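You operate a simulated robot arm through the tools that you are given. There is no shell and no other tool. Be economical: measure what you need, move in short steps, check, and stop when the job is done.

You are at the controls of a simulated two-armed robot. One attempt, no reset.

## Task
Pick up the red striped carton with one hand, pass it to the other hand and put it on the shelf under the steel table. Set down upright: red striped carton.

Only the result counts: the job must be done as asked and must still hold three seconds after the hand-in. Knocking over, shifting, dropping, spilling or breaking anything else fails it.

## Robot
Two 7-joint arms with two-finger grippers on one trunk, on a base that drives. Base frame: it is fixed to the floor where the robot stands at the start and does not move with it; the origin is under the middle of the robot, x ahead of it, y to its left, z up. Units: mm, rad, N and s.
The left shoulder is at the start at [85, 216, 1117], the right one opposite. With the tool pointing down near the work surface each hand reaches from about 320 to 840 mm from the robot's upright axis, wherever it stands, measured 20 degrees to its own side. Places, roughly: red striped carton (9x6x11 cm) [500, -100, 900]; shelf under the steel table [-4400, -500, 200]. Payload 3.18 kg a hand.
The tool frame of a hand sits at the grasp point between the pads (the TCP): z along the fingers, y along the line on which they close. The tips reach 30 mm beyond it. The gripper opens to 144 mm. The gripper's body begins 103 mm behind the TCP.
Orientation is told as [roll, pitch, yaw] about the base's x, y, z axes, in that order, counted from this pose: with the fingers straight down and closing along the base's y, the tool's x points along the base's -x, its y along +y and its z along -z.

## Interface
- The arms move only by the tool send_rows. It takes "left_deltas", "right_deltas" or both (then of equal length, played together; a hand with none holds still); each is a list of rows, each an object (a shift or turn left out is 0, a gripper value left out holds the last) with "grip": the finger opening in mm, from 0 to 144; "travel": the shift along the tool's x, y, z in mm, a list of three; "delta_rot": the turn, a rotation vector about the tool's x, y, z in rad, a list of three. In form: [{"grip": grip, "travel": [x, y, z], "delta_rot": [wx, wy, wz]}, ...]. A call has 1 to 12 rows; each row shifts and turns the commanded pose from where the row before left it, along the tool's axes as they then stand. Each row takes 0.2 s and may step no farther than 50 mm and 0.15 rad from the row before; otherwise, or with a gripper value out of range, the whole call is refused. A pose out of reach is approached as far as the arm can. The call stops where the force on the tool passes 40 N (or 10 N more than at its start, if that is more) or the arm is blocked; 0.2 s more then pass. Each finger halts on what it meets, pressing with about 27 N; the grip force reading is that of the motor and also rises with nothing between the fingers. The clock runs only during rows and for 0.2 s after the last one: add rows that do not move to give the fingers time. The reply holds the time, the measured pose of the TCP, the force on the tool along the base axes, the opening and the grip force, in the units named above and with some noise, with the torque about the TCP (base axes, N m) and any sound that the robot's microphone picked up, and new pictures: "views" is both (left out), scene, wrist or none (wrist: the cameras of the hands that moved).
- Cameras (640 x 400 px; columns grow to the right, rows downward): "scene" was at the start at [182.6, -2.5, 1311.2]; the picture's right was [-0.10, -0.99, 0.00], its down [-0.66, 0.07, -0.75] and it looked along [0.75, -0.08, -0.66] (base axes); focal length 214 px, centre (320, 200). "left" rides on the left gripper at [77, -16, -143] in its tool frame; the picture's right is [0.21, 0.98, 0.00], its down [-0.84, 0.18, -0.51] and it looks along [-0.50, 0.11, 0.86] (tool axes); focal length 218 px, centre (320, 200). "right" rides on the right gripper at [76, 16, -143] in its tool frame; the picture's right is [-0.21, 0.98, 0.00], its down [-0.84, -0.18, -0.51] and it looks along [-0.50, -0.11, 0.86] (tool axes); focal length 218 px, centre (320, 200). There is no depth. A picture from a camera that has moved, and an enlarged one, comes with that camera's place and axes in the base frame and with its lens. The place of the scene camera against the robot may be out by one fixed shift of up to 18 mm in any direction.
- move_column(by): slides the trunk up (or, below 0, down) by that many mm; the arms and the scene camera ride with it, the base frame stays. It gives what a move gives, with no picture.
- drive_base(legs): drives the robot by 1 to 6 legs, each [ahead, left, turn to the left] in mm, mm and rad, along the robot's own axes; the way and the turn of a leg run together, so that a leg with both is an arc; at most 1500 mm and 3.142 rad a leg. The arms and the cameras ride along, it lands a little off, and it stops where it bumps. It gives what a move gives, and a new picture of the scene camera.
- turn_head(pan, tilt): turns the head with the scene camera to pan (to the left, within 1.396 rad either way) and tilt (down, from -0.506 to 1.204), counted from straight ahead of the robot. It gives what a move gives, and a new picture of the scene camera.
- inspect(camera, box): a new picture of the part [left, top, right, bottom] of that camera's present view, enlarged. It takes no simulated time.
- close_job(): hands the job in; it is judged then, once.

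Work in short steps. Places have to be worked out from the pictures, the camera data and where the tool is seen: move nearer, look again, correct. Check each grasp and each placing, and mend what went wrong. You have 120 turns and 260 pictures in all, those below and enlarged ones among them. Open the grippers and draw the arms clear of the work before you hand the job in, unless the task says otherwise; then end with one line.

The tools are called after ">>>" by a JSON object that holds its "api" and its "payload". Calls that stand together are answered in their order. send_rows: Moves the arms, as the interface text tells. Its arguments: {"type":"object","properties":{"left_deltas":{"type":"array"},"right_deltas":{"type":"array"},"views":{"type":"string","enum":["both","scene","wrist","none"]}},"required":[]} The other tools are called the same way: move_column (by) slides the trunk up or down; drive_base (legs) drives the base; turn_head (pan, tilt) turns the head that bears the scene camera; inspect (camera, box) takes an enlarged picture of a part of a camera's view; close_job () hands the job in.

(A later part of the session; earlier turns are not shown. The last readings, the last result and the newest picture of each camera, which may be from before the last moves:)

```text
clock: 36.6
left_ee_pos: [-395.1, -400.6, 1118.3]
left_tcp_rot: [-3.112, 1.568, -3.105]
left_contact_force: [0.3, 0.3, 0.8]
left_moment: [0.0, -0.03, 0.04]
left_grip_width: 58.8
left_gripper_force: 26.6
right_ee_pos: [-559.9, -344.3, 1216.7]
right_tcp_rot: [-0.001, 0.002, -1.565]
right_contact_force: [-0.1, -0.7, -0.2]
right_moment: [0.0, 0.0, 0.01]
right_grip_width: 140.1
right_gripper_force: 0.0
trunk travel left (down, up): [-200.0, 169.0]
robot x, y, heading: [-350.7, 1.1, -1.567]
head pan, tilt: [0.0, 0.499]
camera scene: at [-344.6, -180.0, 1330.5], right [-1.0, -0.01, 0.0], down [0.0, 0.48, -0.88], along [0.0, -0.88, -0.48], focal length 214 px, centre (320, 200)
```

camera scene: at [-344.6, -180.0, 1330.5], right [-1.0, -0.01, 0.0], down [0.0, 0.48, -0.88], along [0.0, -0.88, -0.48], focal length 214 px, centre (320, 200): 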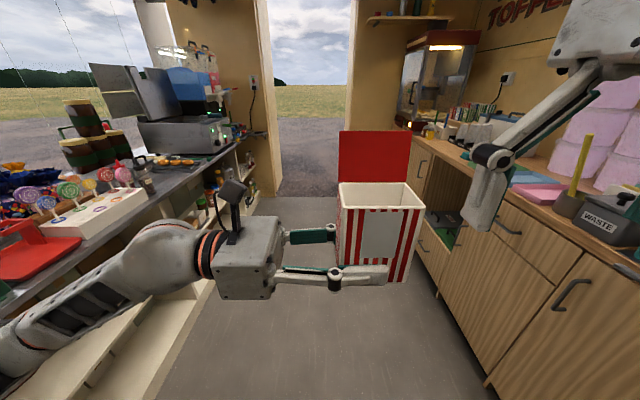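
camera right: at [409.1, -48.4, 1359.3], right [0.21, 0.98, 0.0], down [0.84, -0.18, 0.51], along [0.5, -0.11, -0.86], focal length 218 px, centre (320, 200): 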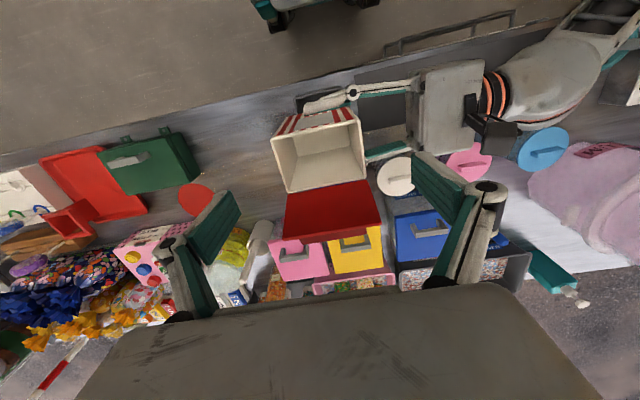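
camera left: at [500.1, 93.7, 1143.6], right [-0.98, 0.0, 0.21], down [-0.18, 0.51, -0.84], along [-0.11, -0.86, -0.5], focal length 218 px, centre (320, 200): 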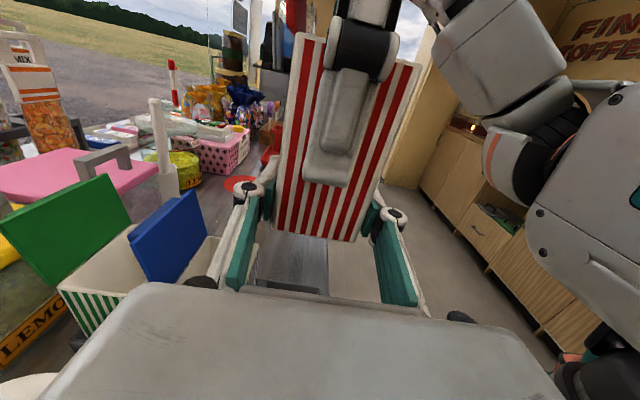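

The doorway ahead spans x ≈ −750…150, about 900 mm wide, so I must tuck the arms narrow. I move the left TCP forward/left and then yaw the hand so its fingers point forward.

>>> {"api": "send_rows", "payload": {"left_deltas": [{"travel": [0, -40, -30]}, {"travel": [0, -40, -30]}, {"travel": [0, -40, -30]}, {"travel": [0, -30, -30]}, {"delta_rot": [0.14, 0, 0]}, {"delta_rot": [0.14, 0, 0]}, {"delta_rot": [0.14, 0, 0]}, {"delta_rot": [0.14, 0, 0]}, {"delta_rot": [0.14, 0, 0]}, {"delta_rot": [0.14, 0, 0]}, {}], "views": "scene"}}

```text
clock: 39.0
left_ee_pos: [-258.7, -553.7, 1113.4]
left_tcp_rot: [-2.641, 1.562, -1.816]
left_contact_force: [-0.3, 0.9, 0.5]
left_moment: [-0.02, 0.02, -0.01]
left_grip_width: 58.9
left_gripper_force: 27.6
left hand out of reach, approached as far as the arm can: row 10
right_ee_pos: [-560.3, -344.5, 1216.5]
right_tcp_rot: [0.002, 0.0, -1.567]
right_contact_force: [-0.3, 0.1, -0.4]
right_moment: [-0.01, 0.0, 0.02]
right_grip_width: 140.0
right_gripper_force: 0.0
trunk travel left (down, up): [-200.0, 169.0]
robot x, y, heading: [-351.0, 2.5, -1.566]
head pan, tilt: [0.0, 0.499]
camera scene: at [-344.3, -179.8, 1330.6], right [-1.0, -0.01, 0.0], down [0.0, 0.48, -0.88], along [0.01, -0.88, -0.48], focal length 214 px, centre (320, 200)
```

scene: 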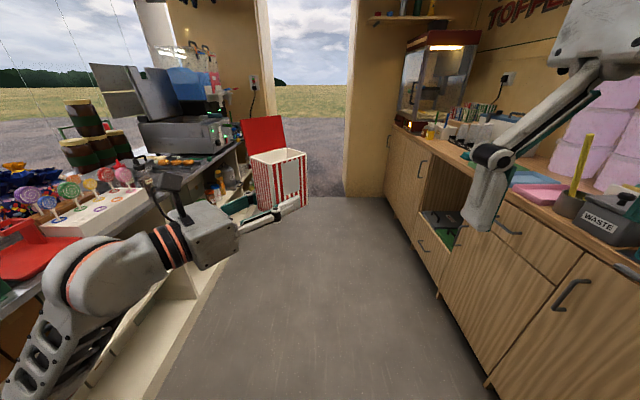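

The arm hit a joint limit at ~45° yaw. I lower the hand and move it left, then try more yaw.

>>> {"api": "send_rows", "payload": {"left_deltas": [{"travel": [-30, -18, -17]}, {"travel": [-30, -18, -17]}, {"travel": [-30, -18, -17]}, {"travel": [-30, -18, -17]}, {"travel": [-30, -18, -17]}, {"delta_rot": [0.12, 0, 0]}, {"delta_rot": [0.12, 0, 0]}, {"delta_rot": [0.12, 0, 0]}, {}], "views": "scene"}}

```text
clock: 41.0
left_ee_pos: [-132.8, -549.5, 963.3]
left_tcp_rot: [1.183, 1.569, 2.39]
left_contact_force: [0.3, -0.1, -1.0]
left_moment: [0.01, 0.01, -0.04]
left_grip_width: 58.8
left_gripper_force: 26.7
right_ee_pos: [-559.7, -345.4, 1217.1]
right_tcp_rot: [-0.001, -0.002, -1.564]
right_contact_force: [0.5, -0.4, 0.4]
right_moment: [0.01, 0.0, -0.01]
right_grip_width: 140.1
right_gripper_force: 0.0
trunk travel left (down, up): [-200.0, 169.0]
robot x, y, heading: [-348.4, 0.0, -1.564]
head pan, tilt: [0.0, 0.499]
camera scene: at [-343.2, -180.1, 1330.5], right [-1.0, -0.01, 0.0], down [0.0, 0.48, -0.88], along [0.01, -0.88, -0.48], focal length 214 px, centre (320, 200)
```

scene: 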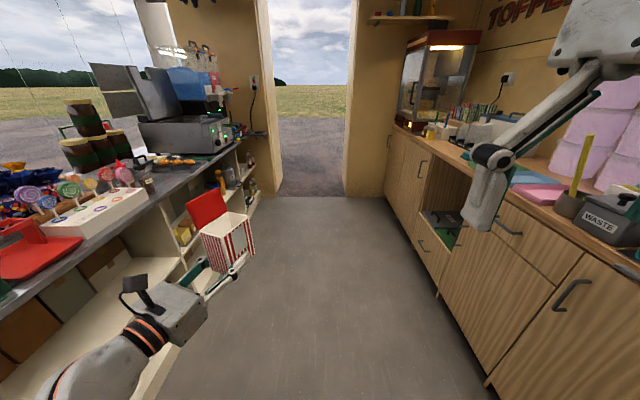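

Works at lower height. I go a little lower and finish the yaw to straight ahead.

>>> {"api": "send_rows", "payload": {"left_deltas": [{"travel": [-30, 0, 0]}, {"travel": [-30, 0, 0]}, {"delta_rot": [0.12, 0, 0]}, {"delta_rot": [0.12, 0, 0]}, {"delta_rot": [0.12, 0, 0]}, {}], "views": "both"}}

>>> {"api": "turn_head", "payload": {"pan": 0.9, "tilt": 1.0}}

>>> {"api": "turn_head", "payload": {"pan": -0.9, "tilt": 0.8}}

```text
clock: 42.3
left_ee_pos: [-111.8, -543.2, 883.2]
left_tcp_rot: [-1.624, 1.408, -0.134]
left_contact_force: [-0.1, -0.6, -0.7]
left_moment: [0.01, -0.01, 0.05]
left_grip_width: 58.8
left_gripper_force: 27.1
left hand out of reach, approached as far as the arm can: row 5
right_ee_pos: [-559.9, -344.4, 1216.3]
right_tcp_rot: [0.002, -0.002, -1.564]
right_contact_force: [0.0, -0.2, 0.4]
right_moment: [0.01, -0.03, 0.0]
right_grip_width: 140.0
right_gripper_force: 0.2
trunk travel left (down, up): [-200.0, 169.0]
robot x, y, heading: [-348.2, -0.9, -1.564]
head pan, tilt: [0.0, 0.499]
stopped in row 6 (left hand): the arm was blocked; the commanded pose is now the measured one
camera scene: at [-345.2, -179.9, 1330.6], right [-1.0, -0.01, 0.0], down [0.0, 0.48, -0.88], along [0.01, -0.88, -0.48], focal length 214 px, centre (320, 200)
camera left: at [-95.5, -400.6, 959.8], right [-1.0, 0.08, 0.05], down [0.0, 0.5, -0.86], along [-0.1, -0.86, -0.5], focal length 218 px, centre (320, 200)
```

scene: 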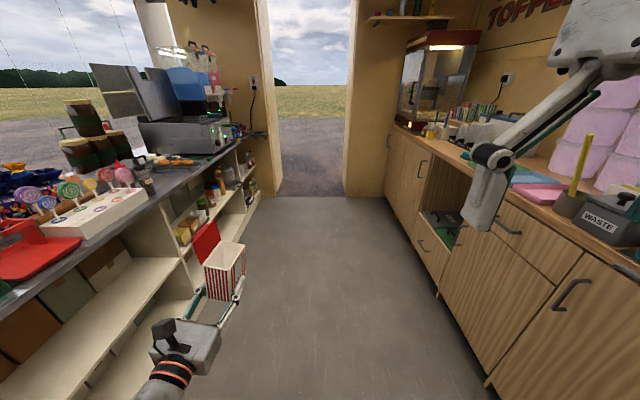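
left: 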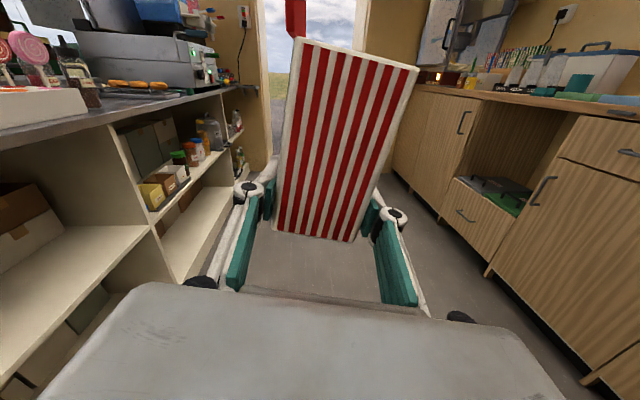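

```text
clock: 43.5
left_ee_pos: [-111.2, -544.3, 883.0]
left_tcp_rot: [-1.634, 1.41, -0.144]
left_contact_force: [-0.5, 0.2, -0.3]
left_moment: [0.01, 0.02, -0.03]
left_grip_width: 58.8
left_gripper_force: 26.7
right_ee_pos: [-561.0, -344.6, 1216.5]
right_tcp_rot: [0.0, 0.0, -1.563]
right_contact_force: [-0.3, -0.2, 0.8]
right_moment: [0.01, 0.04, -0.01]
right_grip_width: 139.7
right_gripper_force: 0.1
trunk travel left (down, up): [-200.0, 169.0]
robot x, y, heading: [-347.4, -1.4, -1.564]
head pan, tilt: [0.901, 1.0]
camera scene: at [-290.1, -132.1, 1289.5], right [-0.62, -0.79, 0.0], down [-0.66, 0.52, -0.54], along [0.43, -0.33, -0.84], focal length 214 px, centre (320, 200)
```

scene: 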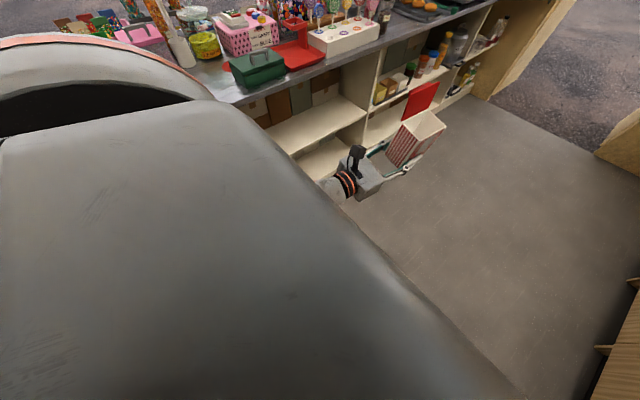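

```text
clock: 45.3
left_ee_pos: [-109.6, -544.1, 883.5]
left_tcp_rot: [-1.628, 1.414, -0.139]
left_contact_force: [-0.3, 1.0, -0.9]
left_moment: [0.02, 0.0, 0.03]
left_grip_width: 58.6
left_gripper_force: 26.3
right_ee_pos: [-560.6, -345.8, 1217.6]
right_tcp_rot: [0.002, 0.001, -1.563]
right_contact_force: [0.7, -0.4, 0.5]
right_moment: [0.0, 0.0, -0.02]
right_grip_width: 139.9
right_gripper_force: 0.1
trunk travel left (down, up): [-200.0, 169.0]
robot x, y, heading: [-348.1, 0.2, -1.565]
head pan, tilt: [-0.901, 0.799]
camera scene: at [-407.8, -139.6, 1304.6], right [-0.63, 0.78, 0.0], down [0.56, 0.45, -0.7], along [-0.54, -0.44, -0.72], focal length 214 px, centre (320, 200)
```

scene: 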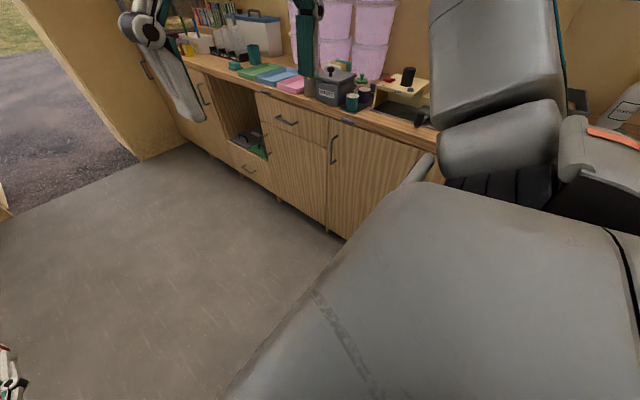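

The arm is now narrow, but the hand rolled ~9° at a joint limit. I lower it further and correct the roll.

>>> {"api": "send_rows", "payload": {"left_deltas": [{"travel": [-30, 0, 0], "delta_rot": [-0.05, 0, 0]}, {"travel": [-30, 0, 0], "delta_rot": [0, 0, -0.05]}, {"travel": [-30, 0, 0], "delta_rot": [0, 0, -0.05]}, {"travel": [-20, 0, 0], "delta_rot": [0, 0, -0.06]}, {}], "views": "wrist"}}

>>> {"api": "turn_head", "payload": {"pan": 0.0, "tilt": 0.6}}

```text
clock: 46.5
left_ee_pos: [-97.0, -547.0, 775.3]
left_tcp_rot: [2.038, 1.566, -2.804]
left_contact_force: [0.6, -0.2, -1.1]
left_moment: [0.02, -0.01, -0.03]
left_grip_width: 58.7
left_gripper_force: 27.0
right_ee_pos: [-559.6, -344.6, 1217.9]
right_tcp_rot: [-0.002, 0.0, -1.563]
right_contact_force: [0.2, -0.8, -0.3]
right_moment: [-0.03, 0.02, 0.01]
right_grip_width: 140.0
right_gripper_force: 0.1
trunk travel left (down, up): [-200.0, 169.0]
robot x, y, heading: [-346.5, -0.9, -1.566]
head pan, tilt: [-0.901, 0.799]
camera left: at [-61.5, -406.2, 852.0], right [-0.97, 0.13, 0.21], down [-0.12, 0.53, -0.84], along [-0.22, -0.84, -0.49], focal length 218 px, centre (320, 200)
```

left: 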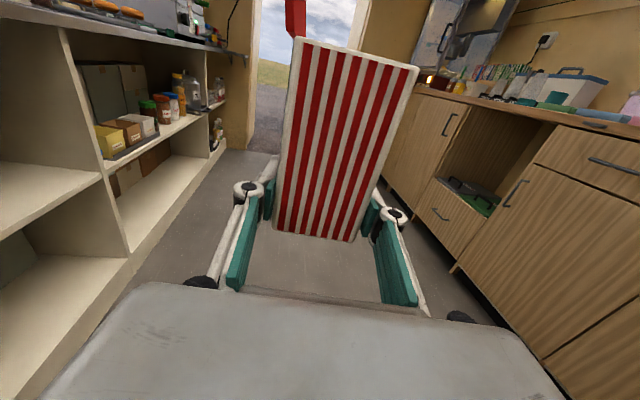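

```text
clock: 47.7
left_ee_pos: [-96.9, -546.9, 776.6]
left_tcp_rot: [2.144, 1.567, -2.698]
left_contact_force: [-0.7, -0.5, -0.2]
left_moment: [0.01, 0.02, 0.0]
left_grip_width: 58.5
left_gripper_force: 27.0
right_ee_pos: [-560.6, -345.0, 1216.2]
right_tcp_rot: [0.0, 0.0, -1.564]
right_contact_force: [0.7, 0.4, -1.1]
right_moment: [-0.01, 0.03, 0.01]
right_grip_width: 140.0
right_gripper_force: 0.1
trunk travel left (down, up): [-200.0, 169.0]
robot x, y, heading: [-349.9, -2.5, -1.559]
head pan, tilt: [0.0, 0.6]
camera scene: at [-344.4, -177.5, 1321.4], right [-1.0, -0.01, 0.0], down [0.0, 0.57, -0.82], along [0.0, -0.82, -0.57], focal length 214 px, centre (320, 200)
```

scene: 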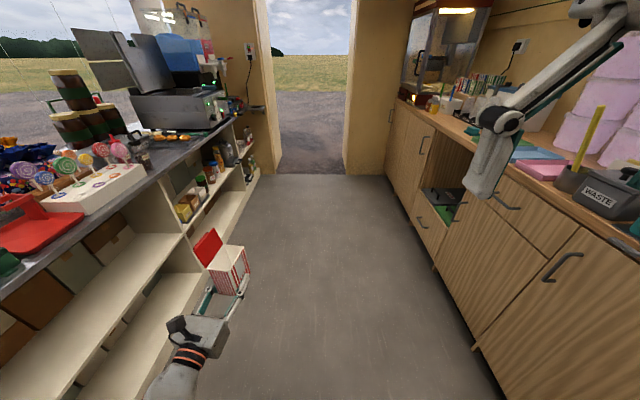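

The carton is upright and the arm tucked. I drive along the aisle toward the doorway, then re-measure the jambs.

>>> {"api": "drive_base", "payload": {"legs": [[1100, 30, 0]]}}

>>> {"api": "inspect", "payload": {"camera": "left", "box": [0, 0, 640, 400]}}

```text
clock: 53.3
left_ee_pos: [-59.6, -1644.5, 775.8]
left_tcp_rot: [2.067, 1.568, -2.774]
left_contact_force: [0.3, -0.7, -0.8]
left_moment: [-0.03, 0.01, 0.01]
left_grip_width: 58.7
left_gripper_force: 27.1
right_ee_pos: [-523.7, -1444.0, 1217.6]
right_tcp_rot: [-0.001, -0.001, -1.566]
right_contact_force: [0.6, 0.1, -0.3]
right_moment: [0.0, 0.02, 0.0]
right_grip_width: 140.4
right_gripper_force: 0.0
trunk travel left (down, up): [-200.0, 169.0]
robot x, y, heading: [-313.3, -1097.5, -1.564]
head pan, tilt: [0.0, 0.6]
camera scene: at [-308.0, -1277.0, 1321.4], right [-1.0, -0.01, 0.0], down [0.0, 0.57, -0.82], along [0.0, -0.82, -0.57], focal length 214 px, centre (320, 200)
```

scene: 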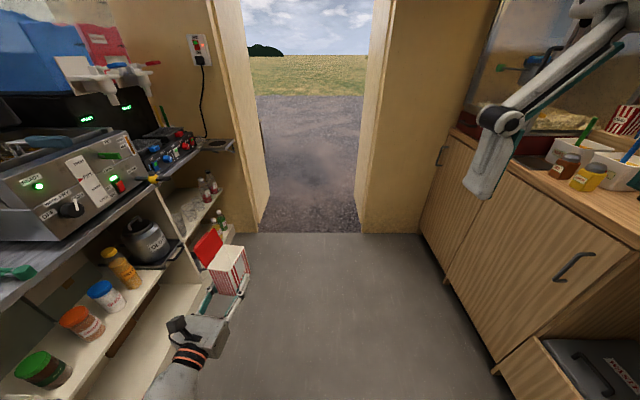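

```text
1.00 times, centred on (320, 200) of left (not enlarged: the box is as wide or as high as the picture)
camera zoom: at [-25.3, -1505.9, 852.1], right [-0.97, 0.13, 0.21], down [-0.12, 0.53, -0.84], along [-0.22, -0.84, -0.49], focal length 218 px, centre (320, 200)
```

zoom: 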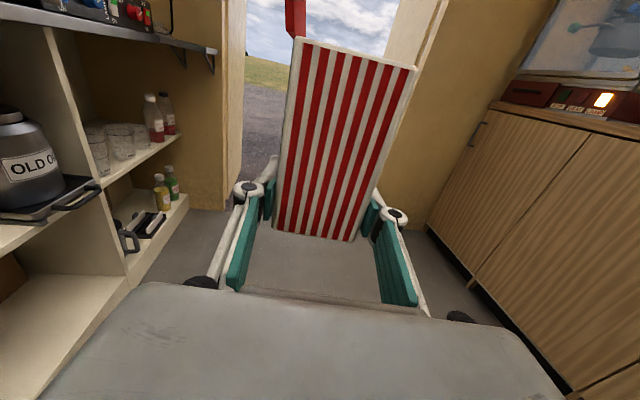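

Doorway spans x ≈ −680…240 at y ≈ −2670, centre −220. I draw both hands inward ~60 mm for margin and check.

>>> {"api": "send_rows", "payload": {"left_deltas": [{"travel": [0, 30, 0]}, {"travel": [0, 30, 0]}, {}], "right_deltas": [{"travel": [0, 30, 0]}, {"travel": [0, 30, 0]}, {}], "views": "none"}}

>>> {"api": "turn_head", "payload": {"pan": 1.2, "tilt": 0.9}}

>>> {"api": "turn_head", "payload": {"pan": -1.2, "tilt": 0.5}}

```text
clock: 54.1
left_ee_pos: [-121.3, -1637.7, 775.9]
left_tcp_rot: [2.138, 1.569, -2.706]
left_contact_force: [0.2, -0.6, 0.1]
left_moment: [0.0, 0.0, 0.02]
left_grip_width: 58.7
left_gripper_force: 26.8
right_ee_pos: [-462.3, -1443.2, 1216.7]
right_tcp_rot: [-0.001, 0.0, -1.567]
right_contact_force: [0.1, 0.9, 0.5]
right_moment: [0.01, -0.01, 0.0]
right_grip_width: 140.1
right_gripper_force: 0.0
trunk travel left (down, up): [-200.0, 169.0]
robot x, y, heading: [-312.0, -1100.8, -1.566]
head pan, tilt: [0.0, 0.6]
```

```text
clock: 55.5
left_ee_pos: [-121.0, -1638.8, 775.9]
left_tcp_rot: [2.135, 1.568, -2.709]
left_contact_force: [-0.6, 0.5, -0.4]
left_moment: [0.02, -0.01, 0.0]
left_grip_width: 58.9
left_gripper_force: 27.0
right_ee_pos: [-463.5, -1442.9, 1217.7]
right_tcp_rot: [-0.001, 0.001, -1.566]
right_contact_force: [0.2, 0.2, -0.8]
right_moment: [0.02, 0.01, -0.02]
right_grip_width: 139.9
right_gripper_force: 0.0
trunk travel left (down, up): [-200.0, 169.0]
robot x, y, heading: [-311.5, -1098.4, -1.569]
head pan, tilt: [1.201, 0.901]
camera scene: at [-238.0, -1215.3, 1296.7], right [-0.36, -0.93, 0.0], down [-0.73, 0.28, -0.62], along [0.58, -0.22, -0.78], focal length 214 px, centre (320, 200)
```

scene: 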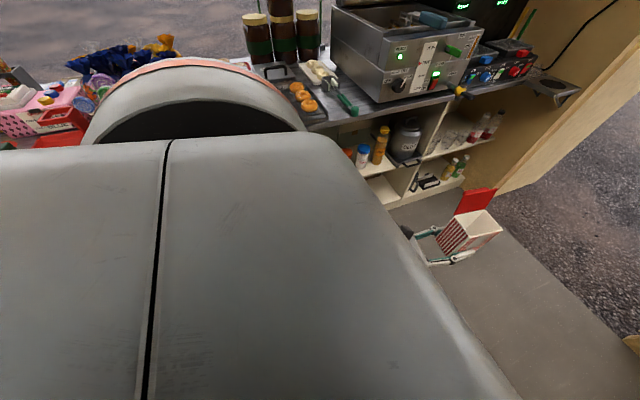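

```text
clock: 57.7
left_ee_pos: [-119.8, -1637.5, 774.5]
left_tcp_rot: [2.122, 1.567, -2.72]
left_contact_force: [0.6, 0.6, 0.3]
left_moment: [0.02, 0.0, -0.01]
left_grip_width: 58.5
left_gripper_force: 27.1
right_ee_pos: [-463.5, -1444.5, 1217.9]
right_tcp_rot: [0.0, 0.0, -1.566]
right_contact_force: [0.7, 0.0, 0.4]
right_moment: [0.0, 0.02, -0.02]
right_grip_width: 139.9
right_gripper_force: 0.0
trunk travel left (down, up): [-200.0, 169.0]
robot x, y, heading: [-311.8, -1101.1, -1.565]
head pan, tilt: [-1.201, 0.499]
camera scene: at [-393.1, -1221.7, 1330.5], right [-0.37, 0.93, 0.0], down [0.45, 0.18, -0.88], along [-0.82, -0.32, -0.48], focal length 214 px, centre (320, 200)
```

scene: 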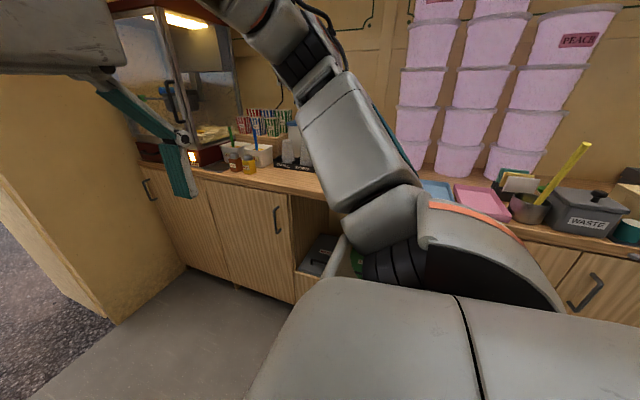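

Both arms stay within the torso's silhouette. I drive on while shifting ~90 mm left to centre on the doorway.

>>> {"api": "turn_head", "payload": {"pan": 0.0, "tilt": 0.6}}

>>> {"api": "drive_base", "payload": {"legs": [[600, 88, 0]]}}

```text
clock: 59.1
left_ee_pos: [-120.6, -1638.2, 775.4]
left_tcp_rot: [2.126, 1.568, -2.719]
left_contact_force: [0.1, 0.7, 0.2]
left_moment: [0.01, -0.02, 0.04]
left_grip_width: 58.6
left_gripper_force: 27.3
right_ee_pos: [-462.1, -1442.9, 1217.2]
right_tcp_rot: [0.0, 0.0, -1.565]
right_contact_force: [0.2, 1.1, -0.7]
right_moment: [0.0, 0.04, 0.0]
right_grip_width: 139.9
right_gripper_force: 0.1
trunk travel left (down, up): [-200.0, 169.0]
robot x, y, heading: [-310.2, -1098.8, -1.568]
head pan, tilt: [0.0, 0.6]
camera scene: at [-308.1, -1276.7, 1321.5], right [-1.0, 0.0, 0.0], down [0.0, 0.56, -0.83], along [0.0, -0.83, -0.56], focal length 214 px, centre (320, 200)
```

scene: 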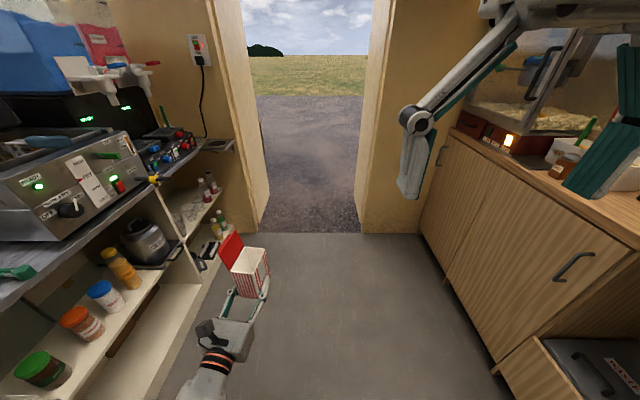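

```text
clock: 62.6
left_ee_pos: [-26.7, -2248.4, 775.5]
left_tcp_rot: [2.019, 1.567, -2.82]
left_contact_force: [0.8, -0.7, -1.5]
left_moment: [-0.04, 0.0, 0.01]
left_grip_width: 58.8
left_gripper_force: 27.3
right_ee_pos: [-371.2, -2053.2, 1216.5]
right_tcp_rot: [0.0, 0.0, -1.564]
right_contact_force: [-0.5, 0.3, 0.0]
right_moment: [0.05, 0.04, -0.01]
right_grip_width: 140.0
right_gripper_force: 0.0
trunk travel left (down, up): [-200.0, 169.0]
robot x, y, heading: [-219.2, -1710.0, -1.564]
head pan, tilt: [0.0, 0.6]
camera scene: at [-215.9, -1886.8, 1321.4], right [-1.0, -0.01, 0.0], down [0.0, 0.57, -0.82], along [0.01, -0.82, -0.57], focal length 214 px, centre (320, 200)
```

scene: 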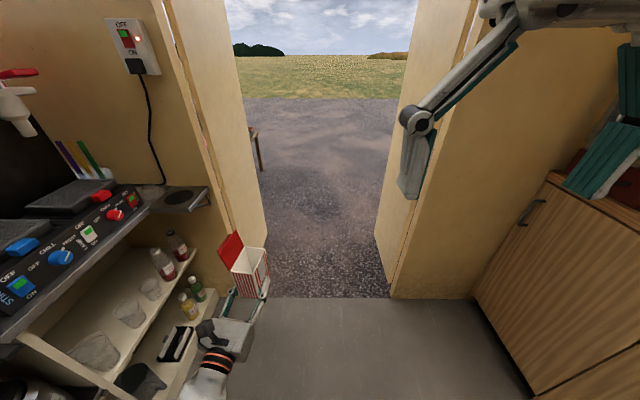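

The passage is x ≈ −690…205, about 600 mm deep (open door leaves); I correct 24 mm right and drive through in steps.

>>> {"api": "drive_base", "payload": {"legs": [[800, -24, 0]]}}

```text
clock: 65.9
left_ee_pos: [-52.2, -2880.7, 785.9]
left_tcp_rot: [2.902, 1.551, -1.96]
left_contact_force: [0.0, -0.2, -0.5]
left_moment: [0.05, -0.02, -0.02]
left_grip_width: 58.7
left_gripper_force: 27.0
right_ee_pos: [-389.2, -2665.1, 1236.6]
right_tcp_rot: [0.006, -0.061, -1.586]
right_contact_force: [-0.5, 0.5, -0.6]
right_moment: [-0.03, 0.01, 0.01]
right_grip_width: 139.9
right_gripper_force: 0.1
trunk travel left (down, up): [-200.0, 169.0]
robot x, y, heading: [-235.4, -2347.3, -1.588]
head pan, tilt: [0.0, 0.6]
stopped in leg 1: the robot was blocked; the commanded pose is now the measured one
camera scene: at [-229.3, -2505.7, 1325.2], right [-1.0, 0.02, 0.0], down [0.01, 0.55, -0.83], along [-0.01, -0.83, -0.55], focal length 214 px, centre (320, 200)
```

scene: 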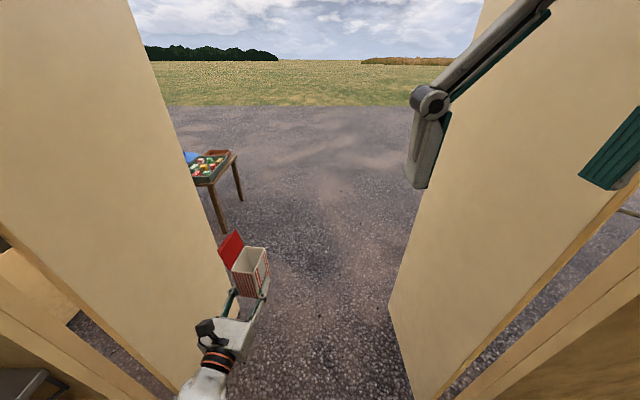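

The base was blocked near the sill and pitched up slightly. I look down at what is in front of the base.

>>> {"api": "turn_head", "payload": {"pan": 0.0, "tilt": 1.2}}

>>> {"api": "inspect", "payload": {"camera": "left", "box": [0, 0, 640, 400]}}

>>> {"api": "inspect", "payload": {"camera": "right", "box": [0, 0, 640, 400]}}

```text
clock: 66.9
left_ee_pos: [-51.2, -2878.3, 786.3]
left_tcp_rot: [2.942, 1.549, -1.92]
left_contact_force: [0.6, 0.5, 0.1]
left_moment: [0.02, 0.0, -0.02]
left_grip_width: 58.9
left_gripper_force: 26.7
right_ee_pos: [-390.6, -2665.2, 1236.3]
right_tcp_rot: [0.005, -0.063, -1.587]
right_contact_force: [0.0, -0.1, 1.1]
right_moment: [0.0, -0.02, 0.05]
right_grip_width: 140.2
right_gripper_force: 0.0
trunk travel left (down, up): [-200.0, 169.0]
robot x, y, heading: [-232.7, -2350.4, -1.585]
head pan, tilt: [0.0, 1.201]
camera scene: at [-229.3, -2472.9, 1279.9], right [-1.0, 0.01, 0.0], down [0.01, 0.92, -0.38], along [-0.01, -0.38, -0.92], focal length 214 px, centre (320, 200)
```

scene: 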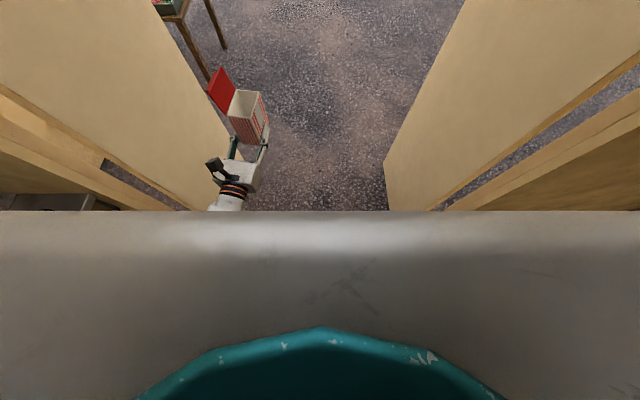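

```text
1.00 times, centred on (320, 200) of left (not enlarged: the box is as wide or as high as the picture)
camera zoom: at [-13.2, -2738.4, 859.3], right [-0.97, 0.15, 0.21], down [-0.11, 0.51, -0.85], along [-0.24, -0.85, -0.48], focal length 218 px, centre (320, 200)
```

zoom: 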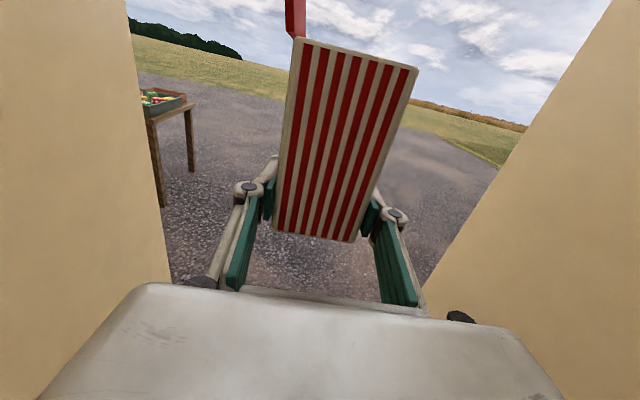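

```text
1.00 times, centred on (320, 200) of right (not enlarged: the box is as wide or as high as the picture)
camera zoom: at [-374.0, -2578.6, 1373.8], right [0.97, -0.22, 0.02], down [-0.19, -0.81, 0.56], along [-0.11, -0.55, -0.83], focal length 218 px, centre (320, 200)
```

zoom: 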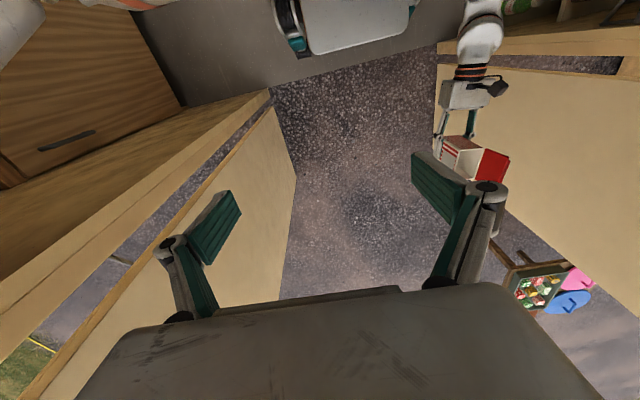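

The right hand was pushed back ~25 mm, so something high (elbow or shoulder) touched. I look up to find it.

>>> {"api": "turn_head", "payload": {"pan": -0.9, "tilt": -0.3}}

>>> {"api": "turn_head", "payload": {"pan": 0.3, "tilt": -0.45}}

```text
clock: 68.5
left_ee_pos: [-52.3, -2879.0, 785.3]
left_tcp_rot: [2.945, 1.549, -1.915]
left_contact_force: [-0.2, -0.4, -1.2]
left_moment: [-0.02, 0.02, 0.01]
left_grip_width: 59.0
left_gripper_force: 26.8
right_ee_pos: [-390.0, -2666.0, 1235.4]
right_tcp_rot: [0.005, -0.06, -1.586]
right_contact_force: [0.4, 0.5, -0.8]
right_moment: [0.0, 0.0, -0.02]
right_grip_width: 139.9
right_gripper_force: 0.1
trunk travel left (down, up): [-200.0, 169.0]
robot x, y, heading: [-235.9, -2346.9, -1.585]
head pan, tilt: [-0.901, -0.3]
camera scene: at [-290.4, -2462.6, 1405.0], right [-0.61, 0.79, -0.01], down [-0.24, -0.2, -0.95], along [-0.75, -0.58, 0.31], focal length 214 px, centre (320, 200)
```

scene: 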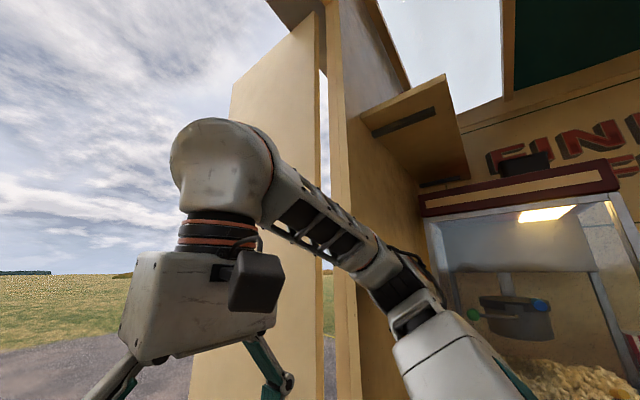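

```text
clock: 69.9
left_ee_pos: [-52.3, -2878.8, 785.8]
left_tcp_rot: [2.947, 1.551, -1.911]
left_contact_force: [0.0, 0.0, -0.3]
left_moment: [0.02, 0.01, 0.02]
left_grip_width: 58.7
left_gripper_force: 26.8
right_ee_pos: [-389.5, -2664.7, 1236.1]
right_tcp_rot: [0.005, -0.061, -1.586]
right_contact_force: [0.1, 0.0, 0.4]
right_moment: [-0.02, 0.01, 0.0]
right_grip_width: 139.8
right_gripper_force: 0.1
trunk travel left (down, up): [-200.0, 169.0]
robot x, y, heading: [-233.3, -2351.8, -1.585]
head pan, tilt: [0.3, -0.45]
camera scene: at [-208.4, -2481.4, 1416.3], right [-0.96, -0.28, 0.01], down [0.12, -0.43, -0.89], along [0.26, -0.86, 0.45], focal length 214 px, centre (320, 200)
```

scene: 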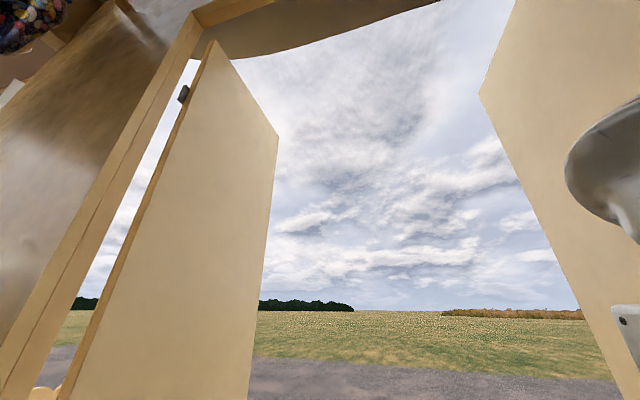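

The right elbow sticks out and met the door jamb. I back up 300 mm, then straighten the right arm forward/down to narrow it.

>>> {"api": "drive_base", "payload": {"legs": [[-300, 0, 0.015]]}}

>>> {"api": "send_rows", "payload": {"right_deltas": [{"travel": [-38, 0, 28]}, {"travel": [-38, 0, 28]}, {"travel": [-38, 0, 28]}, {"travel": [-38, 0, 28]}, {"travel": [-38, 0, 28]}, {"travel": [-38, 0, 28]}, {"travel": [-38, 0, 28]}, {}], "views": "none"}}

>>> {"api": "turn_head", "payload": {"pan": -0.9, "tilt": 0.2}}

```text
clock: 72.0
left_ee_pos: [-45.5, -2587.4, 775.6]
left_tcp_rot: [2.084, 1.566, -2.764]
left_contact_force: [-1.3, -0.6, -0.4]
left_moment: [0.03, 0.0, -0.01]
left_grip_width: 58.9
left_gripper_force: 26.5
right_ee_pos: [-388.3, -2389.4, 1225.8]
right_tcp_rot: [0.008, -0.029, -1.573]
right_contact_force: [0.3, 0.3, 0.5]
right_moment: [-0.03, -0.03, 0.0]
right_grip_width: 140.1
right_gripper_force: 0.1
trunk travel left (down, up): [-200.0, 169.0]
robot x, y, heading: [-237.1, -2046.2, -1.568]
head pan, tilt: [0.3, -0.45]
camera scene: at [-209.5, -2204.4, 1413.4], right [-0.96, -0.3, 0.0], down [0.13, -0.42, -0.9], along [0.27, -0.86, 0.44], focal length 214 px, centre (320, 200)
```

scene: 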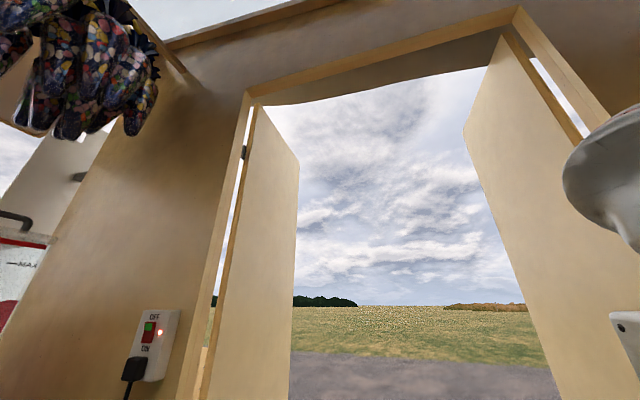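

```text
clock: 73.8
left_ee_pos: [-45.1, -2588.0, 776.3]
left_tcp_rot: [2.145, 1.568, -2.703]
left_contact_force: [0.6, -0.1, -0.6]
left_moment: [-0.01, 0.0, 0.0]
left_grip_width: 59.0
left_gripper_force: 27.4
right_ee_pos: [-386.9, -2660.9, 1039.9]
right_tcp_rot: [0.007, -0.03, -1.573]
right_contact_force: [-0.1, -0.2, -0.2]
right_moment: [-0.05, -0.03, 0.04]
right_grip_width: 139.8
right_gripper_force: 0.1
trunk travel left (down, up): [-200.0, 169.0]
robot x, y, heading: [-230.8, -2051.5, -1.57]
head pan, tilt: [0.3, -0.45]
```

```text
clock: 75.2
left_ee_pos: [-45.3, -2589.0, 775.8]
left_tcp_rot: [1.947, 1.568, -2.902]
left_contact_force: [0.4, 0.2, -0.4]
left_moment: [0.01, -0.02, -0.02]
left_grip_width: 58.7
left_gripper_force: 26.3
right_ee_pos: [-388.4, -2660.9, 1038.7]
right_tcp_rot: [0.008, -0.028, -1.575]
right_contact_force: [-0.8, 1.3, 0.0]
right_moment: [-0.01, 0.03, -0.01]
right_grip_width: 140.1
right_gripper_force: 0.1
trunk travel left (down, up): [-200.0, 169.0]
robot x, y, heading: [-229.7, -2048.7, -1.571]
head pan, tilt: [-0.901, 0.201]
camera scene: at [-303.2, -2196.0, 1358.3], right [-0.62, 0.78, 0.0], down [0.16, 0.12, -0.98], along [-0.77, -0.61, -0.2], focal length 214 px, centre (320, 200)
```

scene: 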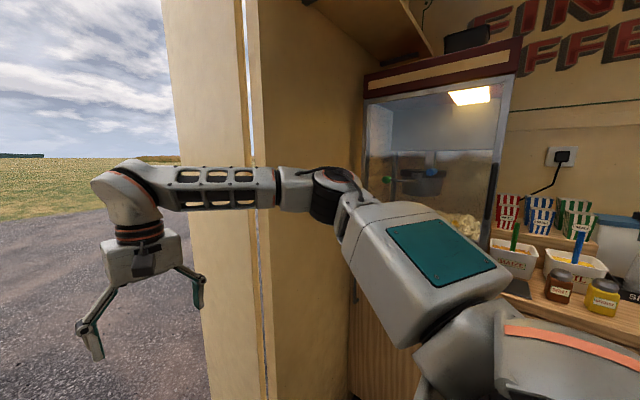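

The elbow is still ~425 mm out. I lower the right hand and pitch its fingers forward so the upper arm hangs, as on the left.

>>> {"api": "send_rows", "payload": {"right_deltas": [{"travel": [0, 0, 40]}, {"travel": [0, 0, 40]}, {"travel": [0, 0, 40]}, {"travel": [0, 0, 40]}, {"delta_rot": [0, -0.14, 0]}, {"delta_rot": [0, -0.14, 0]}, {"delta_rot": [0, -0.14, 0]}, {"delta_rot": [0, -0.14, 0]}, {"delta_rot": [0, -0.14, 0]}, {}], "views": "scene"}}

```text
clock: 77.4
left_ee_pos: [-45.7, -2588.5, 777.1]
left_tcp_rot: [1.956, 1.567, -2.895]
left_contact_force: [0.0, -0.4, -0.9]
left_moment: [0.03, 0.01, 0.03]
left_grip_width: 59.0
left_gripper_force: 26.8
right_ee_pos: [-386.7, -2665.5, 877.0]
right_tcp_rot: [0.014, -0.728, -1.581]
right_contact_force: [0.3, 0.0, 0.1]
right_moment: [-0.01, 0.04, -0.01]
right_grip_width: 139.9
right_gripper_force: 0.0
trunk travel left (down, up): [-200.0, 169.0]
robot x, y, heading: [-233.1, -2050.6, -1.567]
head pan, tilt: [-0.901, 0.201]
camera scene: at [-303.3, -2195.9, 1358.2], right [-0.62, 0.78, 0.0], down [0.16, 0.12, -0.98], along [-0.77, -0.61, -0.2], focal length 214 px, centre (320, 200)
```

scene: 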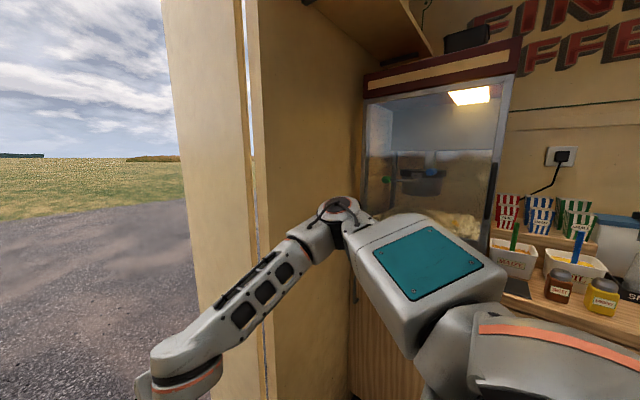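

The elbow is unchanged. I stretch the right arm further forward so it straightens, which must pull the elbow in.

>>> {"api": "send_rows", "payload": {"right_deltas": [{"travel": [-30, 0, 27]}, {"travel": [-30, 0, 27]}, {"travel": [-30, 0, 27]}, {"travel": [-30, 0, 27]}, {"travel": [-30, 0, 27]}, {}], "views": "scene"}}

```text
clock: 78.8
left_ee_pos: [-44.4, -2588.5, 775.5]
left_tcp_rot: [2.026, 1.568, -2.821]
left_contact_force: [-0.1, 0.1, -0.6]
left_moment: [0.0, 0.0, 0.01]
left_grip_width: 58.8
left_gripper_force: 26.8
right_ee_pos: [-390.2, -2867.5, 880.9]
right_tcp_rot: [0.011, -0.731, -1.581]
right_contact_force: [0.2, -0.7, -0.1]
right_moment: [0.01, 0.03, 0.0]
right_grip_width: 140.0
right_gripper_force: 0.0
trunk travel left (down, up): [-200.0, 169.0]
robot x, y, heading: [-234.1, -2047.5, -1.572]
head pan, tilt: [-0.901, 0.201]
camera scene: at [-303.3, -2195.7, 1358.3], right [-0.62, 0.78, 0.0], down [0.16, 0.12, -0.98], along [-0.77, -0.61, -0.2], focal length 214 px, centre (320, 200)
```

scene: 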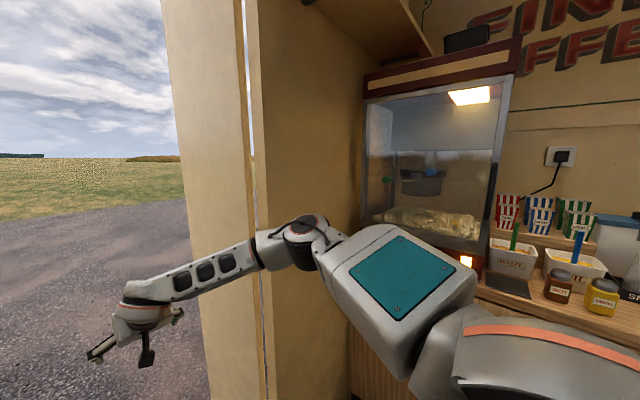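

The elbow came in some. I swing the right hand ~130 mm toward the centre line to pull it in more.

>>> {"api": "send_rows", "payload": {"right_deltas": [{"travel": [0, 33, 0]}, {"travel": [0, 33, 0]}, {"travel": [0, 33, 0]}, {"travel": [0, 33, 0]}, {}], "views": "scene"}}

>>> {"api": "turn_head", "payload": {"pan": -0.3, "tilt": 0.7}}

```text
clock: 80.0
left_ee_pos: [-45.7, -2587.9, 775.3]
left_tcp_rot: [1.947, 1.567, -2.899]
left_contact_force: [0.2, 0.0, 0.2]
left_moment: [-0.02, -0.01, -0.01]
left_grip_width: 58.7
left_gripper_force: 27.1
right_ee_pos: [-257.2, -2867.5, 876.9]
right_tcp_rot: [0.009, -0.728, -1.582]
right_contact_force: [0.0, -0.3, 0.4]
right_moment: [0.04, 0.02, 0.02]
right_grip_width: 140.0
right_gripper_force: 0.0
trunk travel left (down, up): [-200.0, 169.0]
robot x, y, heading: [-232.6, -2049.6, -1.571]
head pan, tilt: [-0.901, 0.201]
camera scene: at [-303.5, -2196.0, 1358.2], right [-0.62, 0.78, 0.0], down [0.16, 0.12, -0.98], along [-0.77, -0.61, -0.2], focal length 214 px, centre (320, 200)
```

scene: 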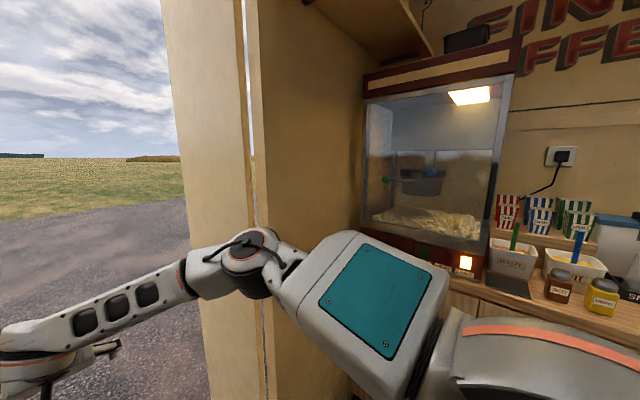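

```text
clock: 81.0
left_ee_pos: [-46.5, -2588.6, 775.4]
left_tcp_rot: [1.947, 1.567, -2.899]
left_contact_force: [-0.4, 0.8, 0.5]
left_moment: [-0.01, -0.01, -0.01]
left_grip_width: 58.8
left_gripper_force: 27.3
right_ee_pos: [-256.9, -2867.1, 876.1]
right_tcp_rot: [0.01, -0.728, -1.579]
right_contact_force: [0.0, 0.2, -0.3]
right_moment: [0.01, 0.01, 0.04]
right_grip_width: 140.0
right_gripper_force: 0.0
trunk travel left (down, up): [-200.0, 169.0]
robot x, y, heading: [-236.5, -2049.7, -1.57]
head pan, tilt: [-0.3, 0.7]
camera scene: at [-255.4, -2219.2, 1312.9], right [-0.96, 0.3, 0.0], down [0.19, 0.61, -0.77], along [-0.23, -0.73, -0.64], focal length 214 px, centre (320, 200)
```

scene: 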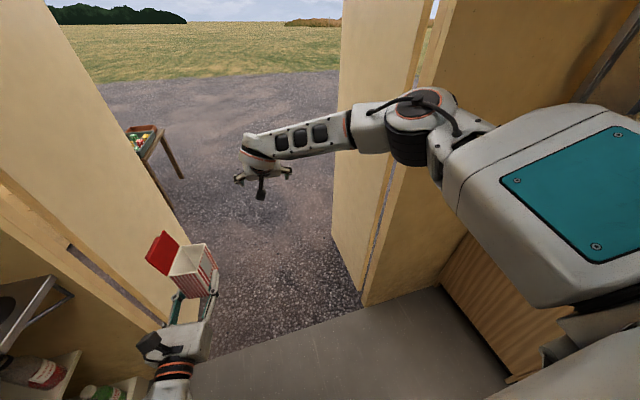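

The elbow is well inside now. I drive on through the doorway.

>>> {"api": "drive_base", "payload": {"legs": [[700, -5, 0]]}}

```text
clock: 84.8
left_ee_pos: [-57.3, -3288.0, 774.9]
left_tcp_rot: [1.844, 1.567, -3.012]
left_contact_force: [0.3, 0.4, 0.4]
left_moment: [0.01, 0.0, 0.03]
left_grip_width: 58.9
left_gripper_force: 27.1
right_ee_pos: [-273.0, -3564.7, 876.3]
right_tcp_rot: [0.011, -0.727, -1.589]
right_contact_force: [0.7, -0.5, -0.4]
right_moment: [0.03, 0.0, 0.0]
right_grip_width: 140.1
right_gripper_force: 0.2
trunk travel left (down, up): [-200.0, 169.0]
robot x, y, heading: [-243.3, -2746.0, -1.582]
head pan, tilt: [-0.3, 0.7]
camera scene: at [-264.8, -2917.3, 1312.8], right [-0.95, 0.3, 0.0], down [0.2, 0.61, -0.76], along [-0.23, -0.73, -0.64], focal length 214 px, centre (320, 200)
```

scene: 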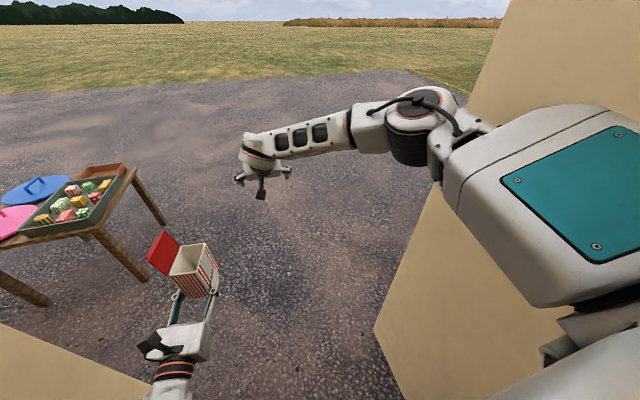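

Passed the frame cleanly; a candy table stands left at x ≥ 590. I go on until clear of the door leaves, then turn right.

>>> {"api": "drive_base", "payload": {"legs": [[1150, 0, 0.012], [0, 0, -1.57]]}}

>>> {"api": "turn_head", "payload": {"pan": -0.7, "tilt": 0.3}}

```text
clock: 94.5
left_ee_pos: [-795.5, -4083.8, 776.4]
left_tcp_rot: [1.931, 1.567, 1.784]
left_contact_force: [0.0, 0.8, -0.5]
left_moment: [-0.04, 0.01, 0.02]
left_grip_width: 58.7
left_gripper_force: 27.3
right_ee_pos: [-1074.0, -3868.4, 876.0]
right_tcp_rot: [0.009, -0.729, 3.125]
right_contact_force: [-0.4, -0.1, 0.3]
right_moment: [-0.01, 0.02, -0.02]
right_grip_width: 139.8
right_gripper_force: 0.0
trunk travel left (down, up): [-200.0, 169.0]
robot x, y, heading: [-252.0, -3902.1, 3.133]
head pan, tilt: [-0.3, 0.7]
camera scene: at [-428.0, -3867.8, 1312.8], right [0.3, 0.95, 0.0], down [0.61, -0.2, -0.76], along [-0.73, 0.23, -0.64], focal length 214 px, centre (320, 200)
```

scene: 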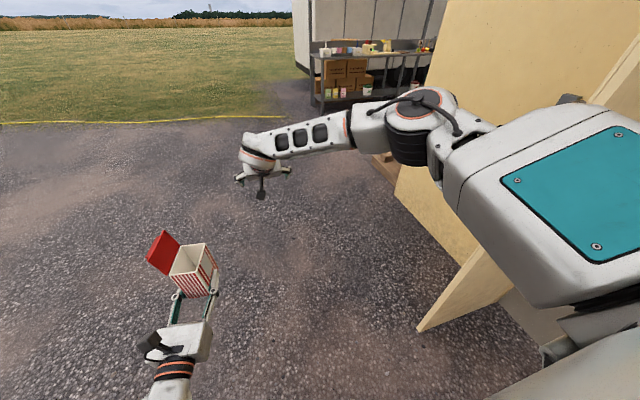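

```text
clock: 95.4
left_ee_pos: [-796.0, -4083.9, 775.3]
left_tcp_rot: [1.91, 1.569, 1.764]
left_contact_force: [0.1, -0.5, -0.2]
left_moment: [-0.01, -0.04, -0.03]
left_grip_width: 59.1
left_gripper_force: 27.3
right_ee_pos: [-1074.2, -3868.7, 876.8]
right_tcp_rot: [0.01, -0.727, 3.123]
right_contact_force: [0.5, -0.4, -0.1]
right_moment: [0.0, 0.0, 0.02]
right_grip_width: 140.0
right_gripper_force: 0.0
trunk travel left (down, up): [-200.0, 169.0]
robot x, y, heading: [-255.1, -3900.7, 3.133]
head pan, tilt: [-0.7, 0.3]
camera scene: at [-418.1, -3833.0, 1348.9], right [0.65, 0.76, 0.0], down [0.23, -0.19, -0.95], along [-0.73, 0.62, -0.3], focal length 214 px, centre (320, 200)
```

scene: 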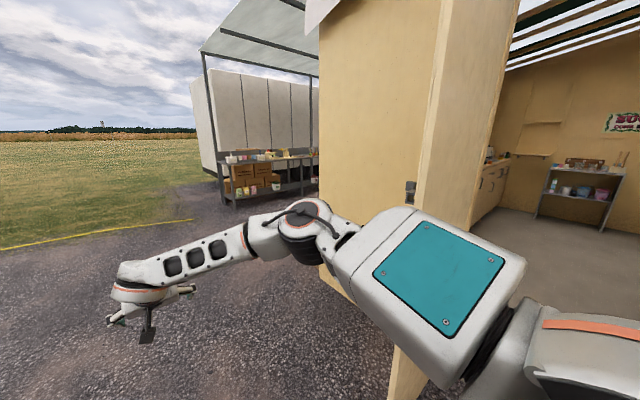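

The steel table stands behind the van under a canopy, long along y, its front facing +x. I drive 2600 mm along −x in open ground, then look.

>>> {"api": "drive_base", "payload": {"legs": [[1300, 0, 0], [1300, 0, 0]]}}

>>> {"api": "turn_head", "payload": {"pan": -1.1, "tilt": 0.3}}

```text
clock: 108.1
left_ee_pos: [-3405.1, -4040.2, 776.4]
left_tcp_rot: [1.864, 1.568, 1.704]
left_contact_force: [-0.2, -0.4, -0.4]
left_moment: [0.01, 0.0, -0.02]
left_grip_width: 58.8
left_gripper_force: 26.8
right_ee_pos: [-3679.4, -3820.5, 877.5]
right_tcp_rot: [0.011, -0.728, 3.108]
right_contact_force: [-0.1, -0.3, 0.3]
right_moment: [0.02, 0.02, 0.02]
right_grip_width: 139.7
right_gripper_force: 0.1
trunk travel left (down, up): [-200.0, 169.0]
robot x, y, heading: [-2859.5, -3862.6, 3.118]
head pan, tilt: [-0.7, 0.3]
camera scene: at [-3023.2, -3795.1, 1348.9], right [0.66, 0.75, 0.0], down [0.22, -0.2, -0.96], along [-0.71, 0.63, -0.3], focal length 214 px, centre (320, 200)
```

scene: 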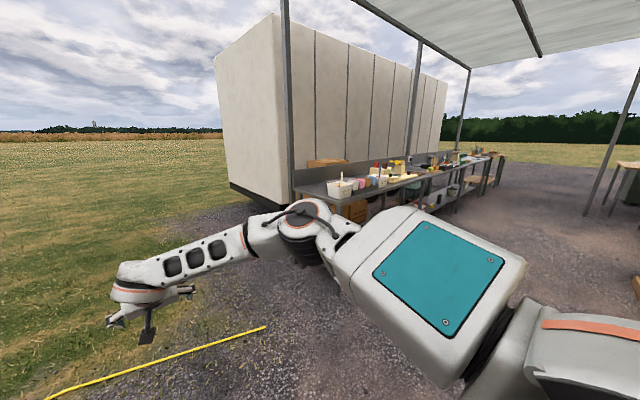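

```text
clock: 108.9
left_ee_pos: [-3404.6, -4039.8, 775.1]
left_tcp_rot: [1.895, 1.567, 1.735]
left_contact_force: [0.7, 0.2, 0.1]
left_moment: [0.03, 0.02, -0.05]
left_grip_width: 58.7
left_gripper_force: 27.0
right_ee_pos: [-3680.7, -3819.8, 878.2]
right_tcp_rot: [0.01, -0.727, 3.106]
right_contact_force: [0.7, 0.2, -0.1]
right_moment: [0.03, -0.03, 0.01]
right_grip_width: 140.2
right_gripper_force: 0.1
trunk travel left (down, up): [-200.0, 169.0]
robot x, y, heading: [-2860.6, -3865.5, 3.116]
head pan, tilt: [-1.1, 0.3]
camera scene: at [-2993.5, -3772.8, 1348.9], right [0.9, 0.43, 0.0], down [0.13, -0.27, -0.96], along [-0.41, 0.86, -0.3], focal length 214 px, centre (320, 200)
```

scene: 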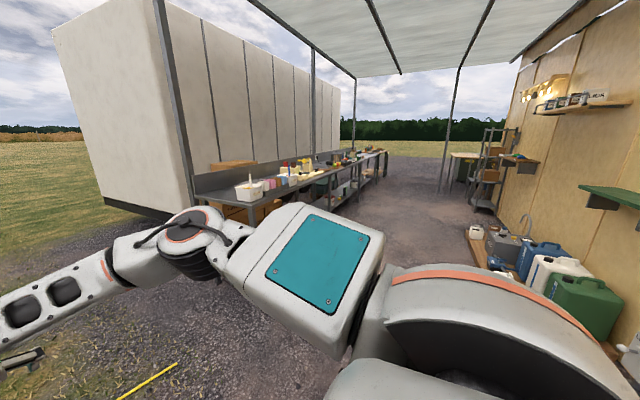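

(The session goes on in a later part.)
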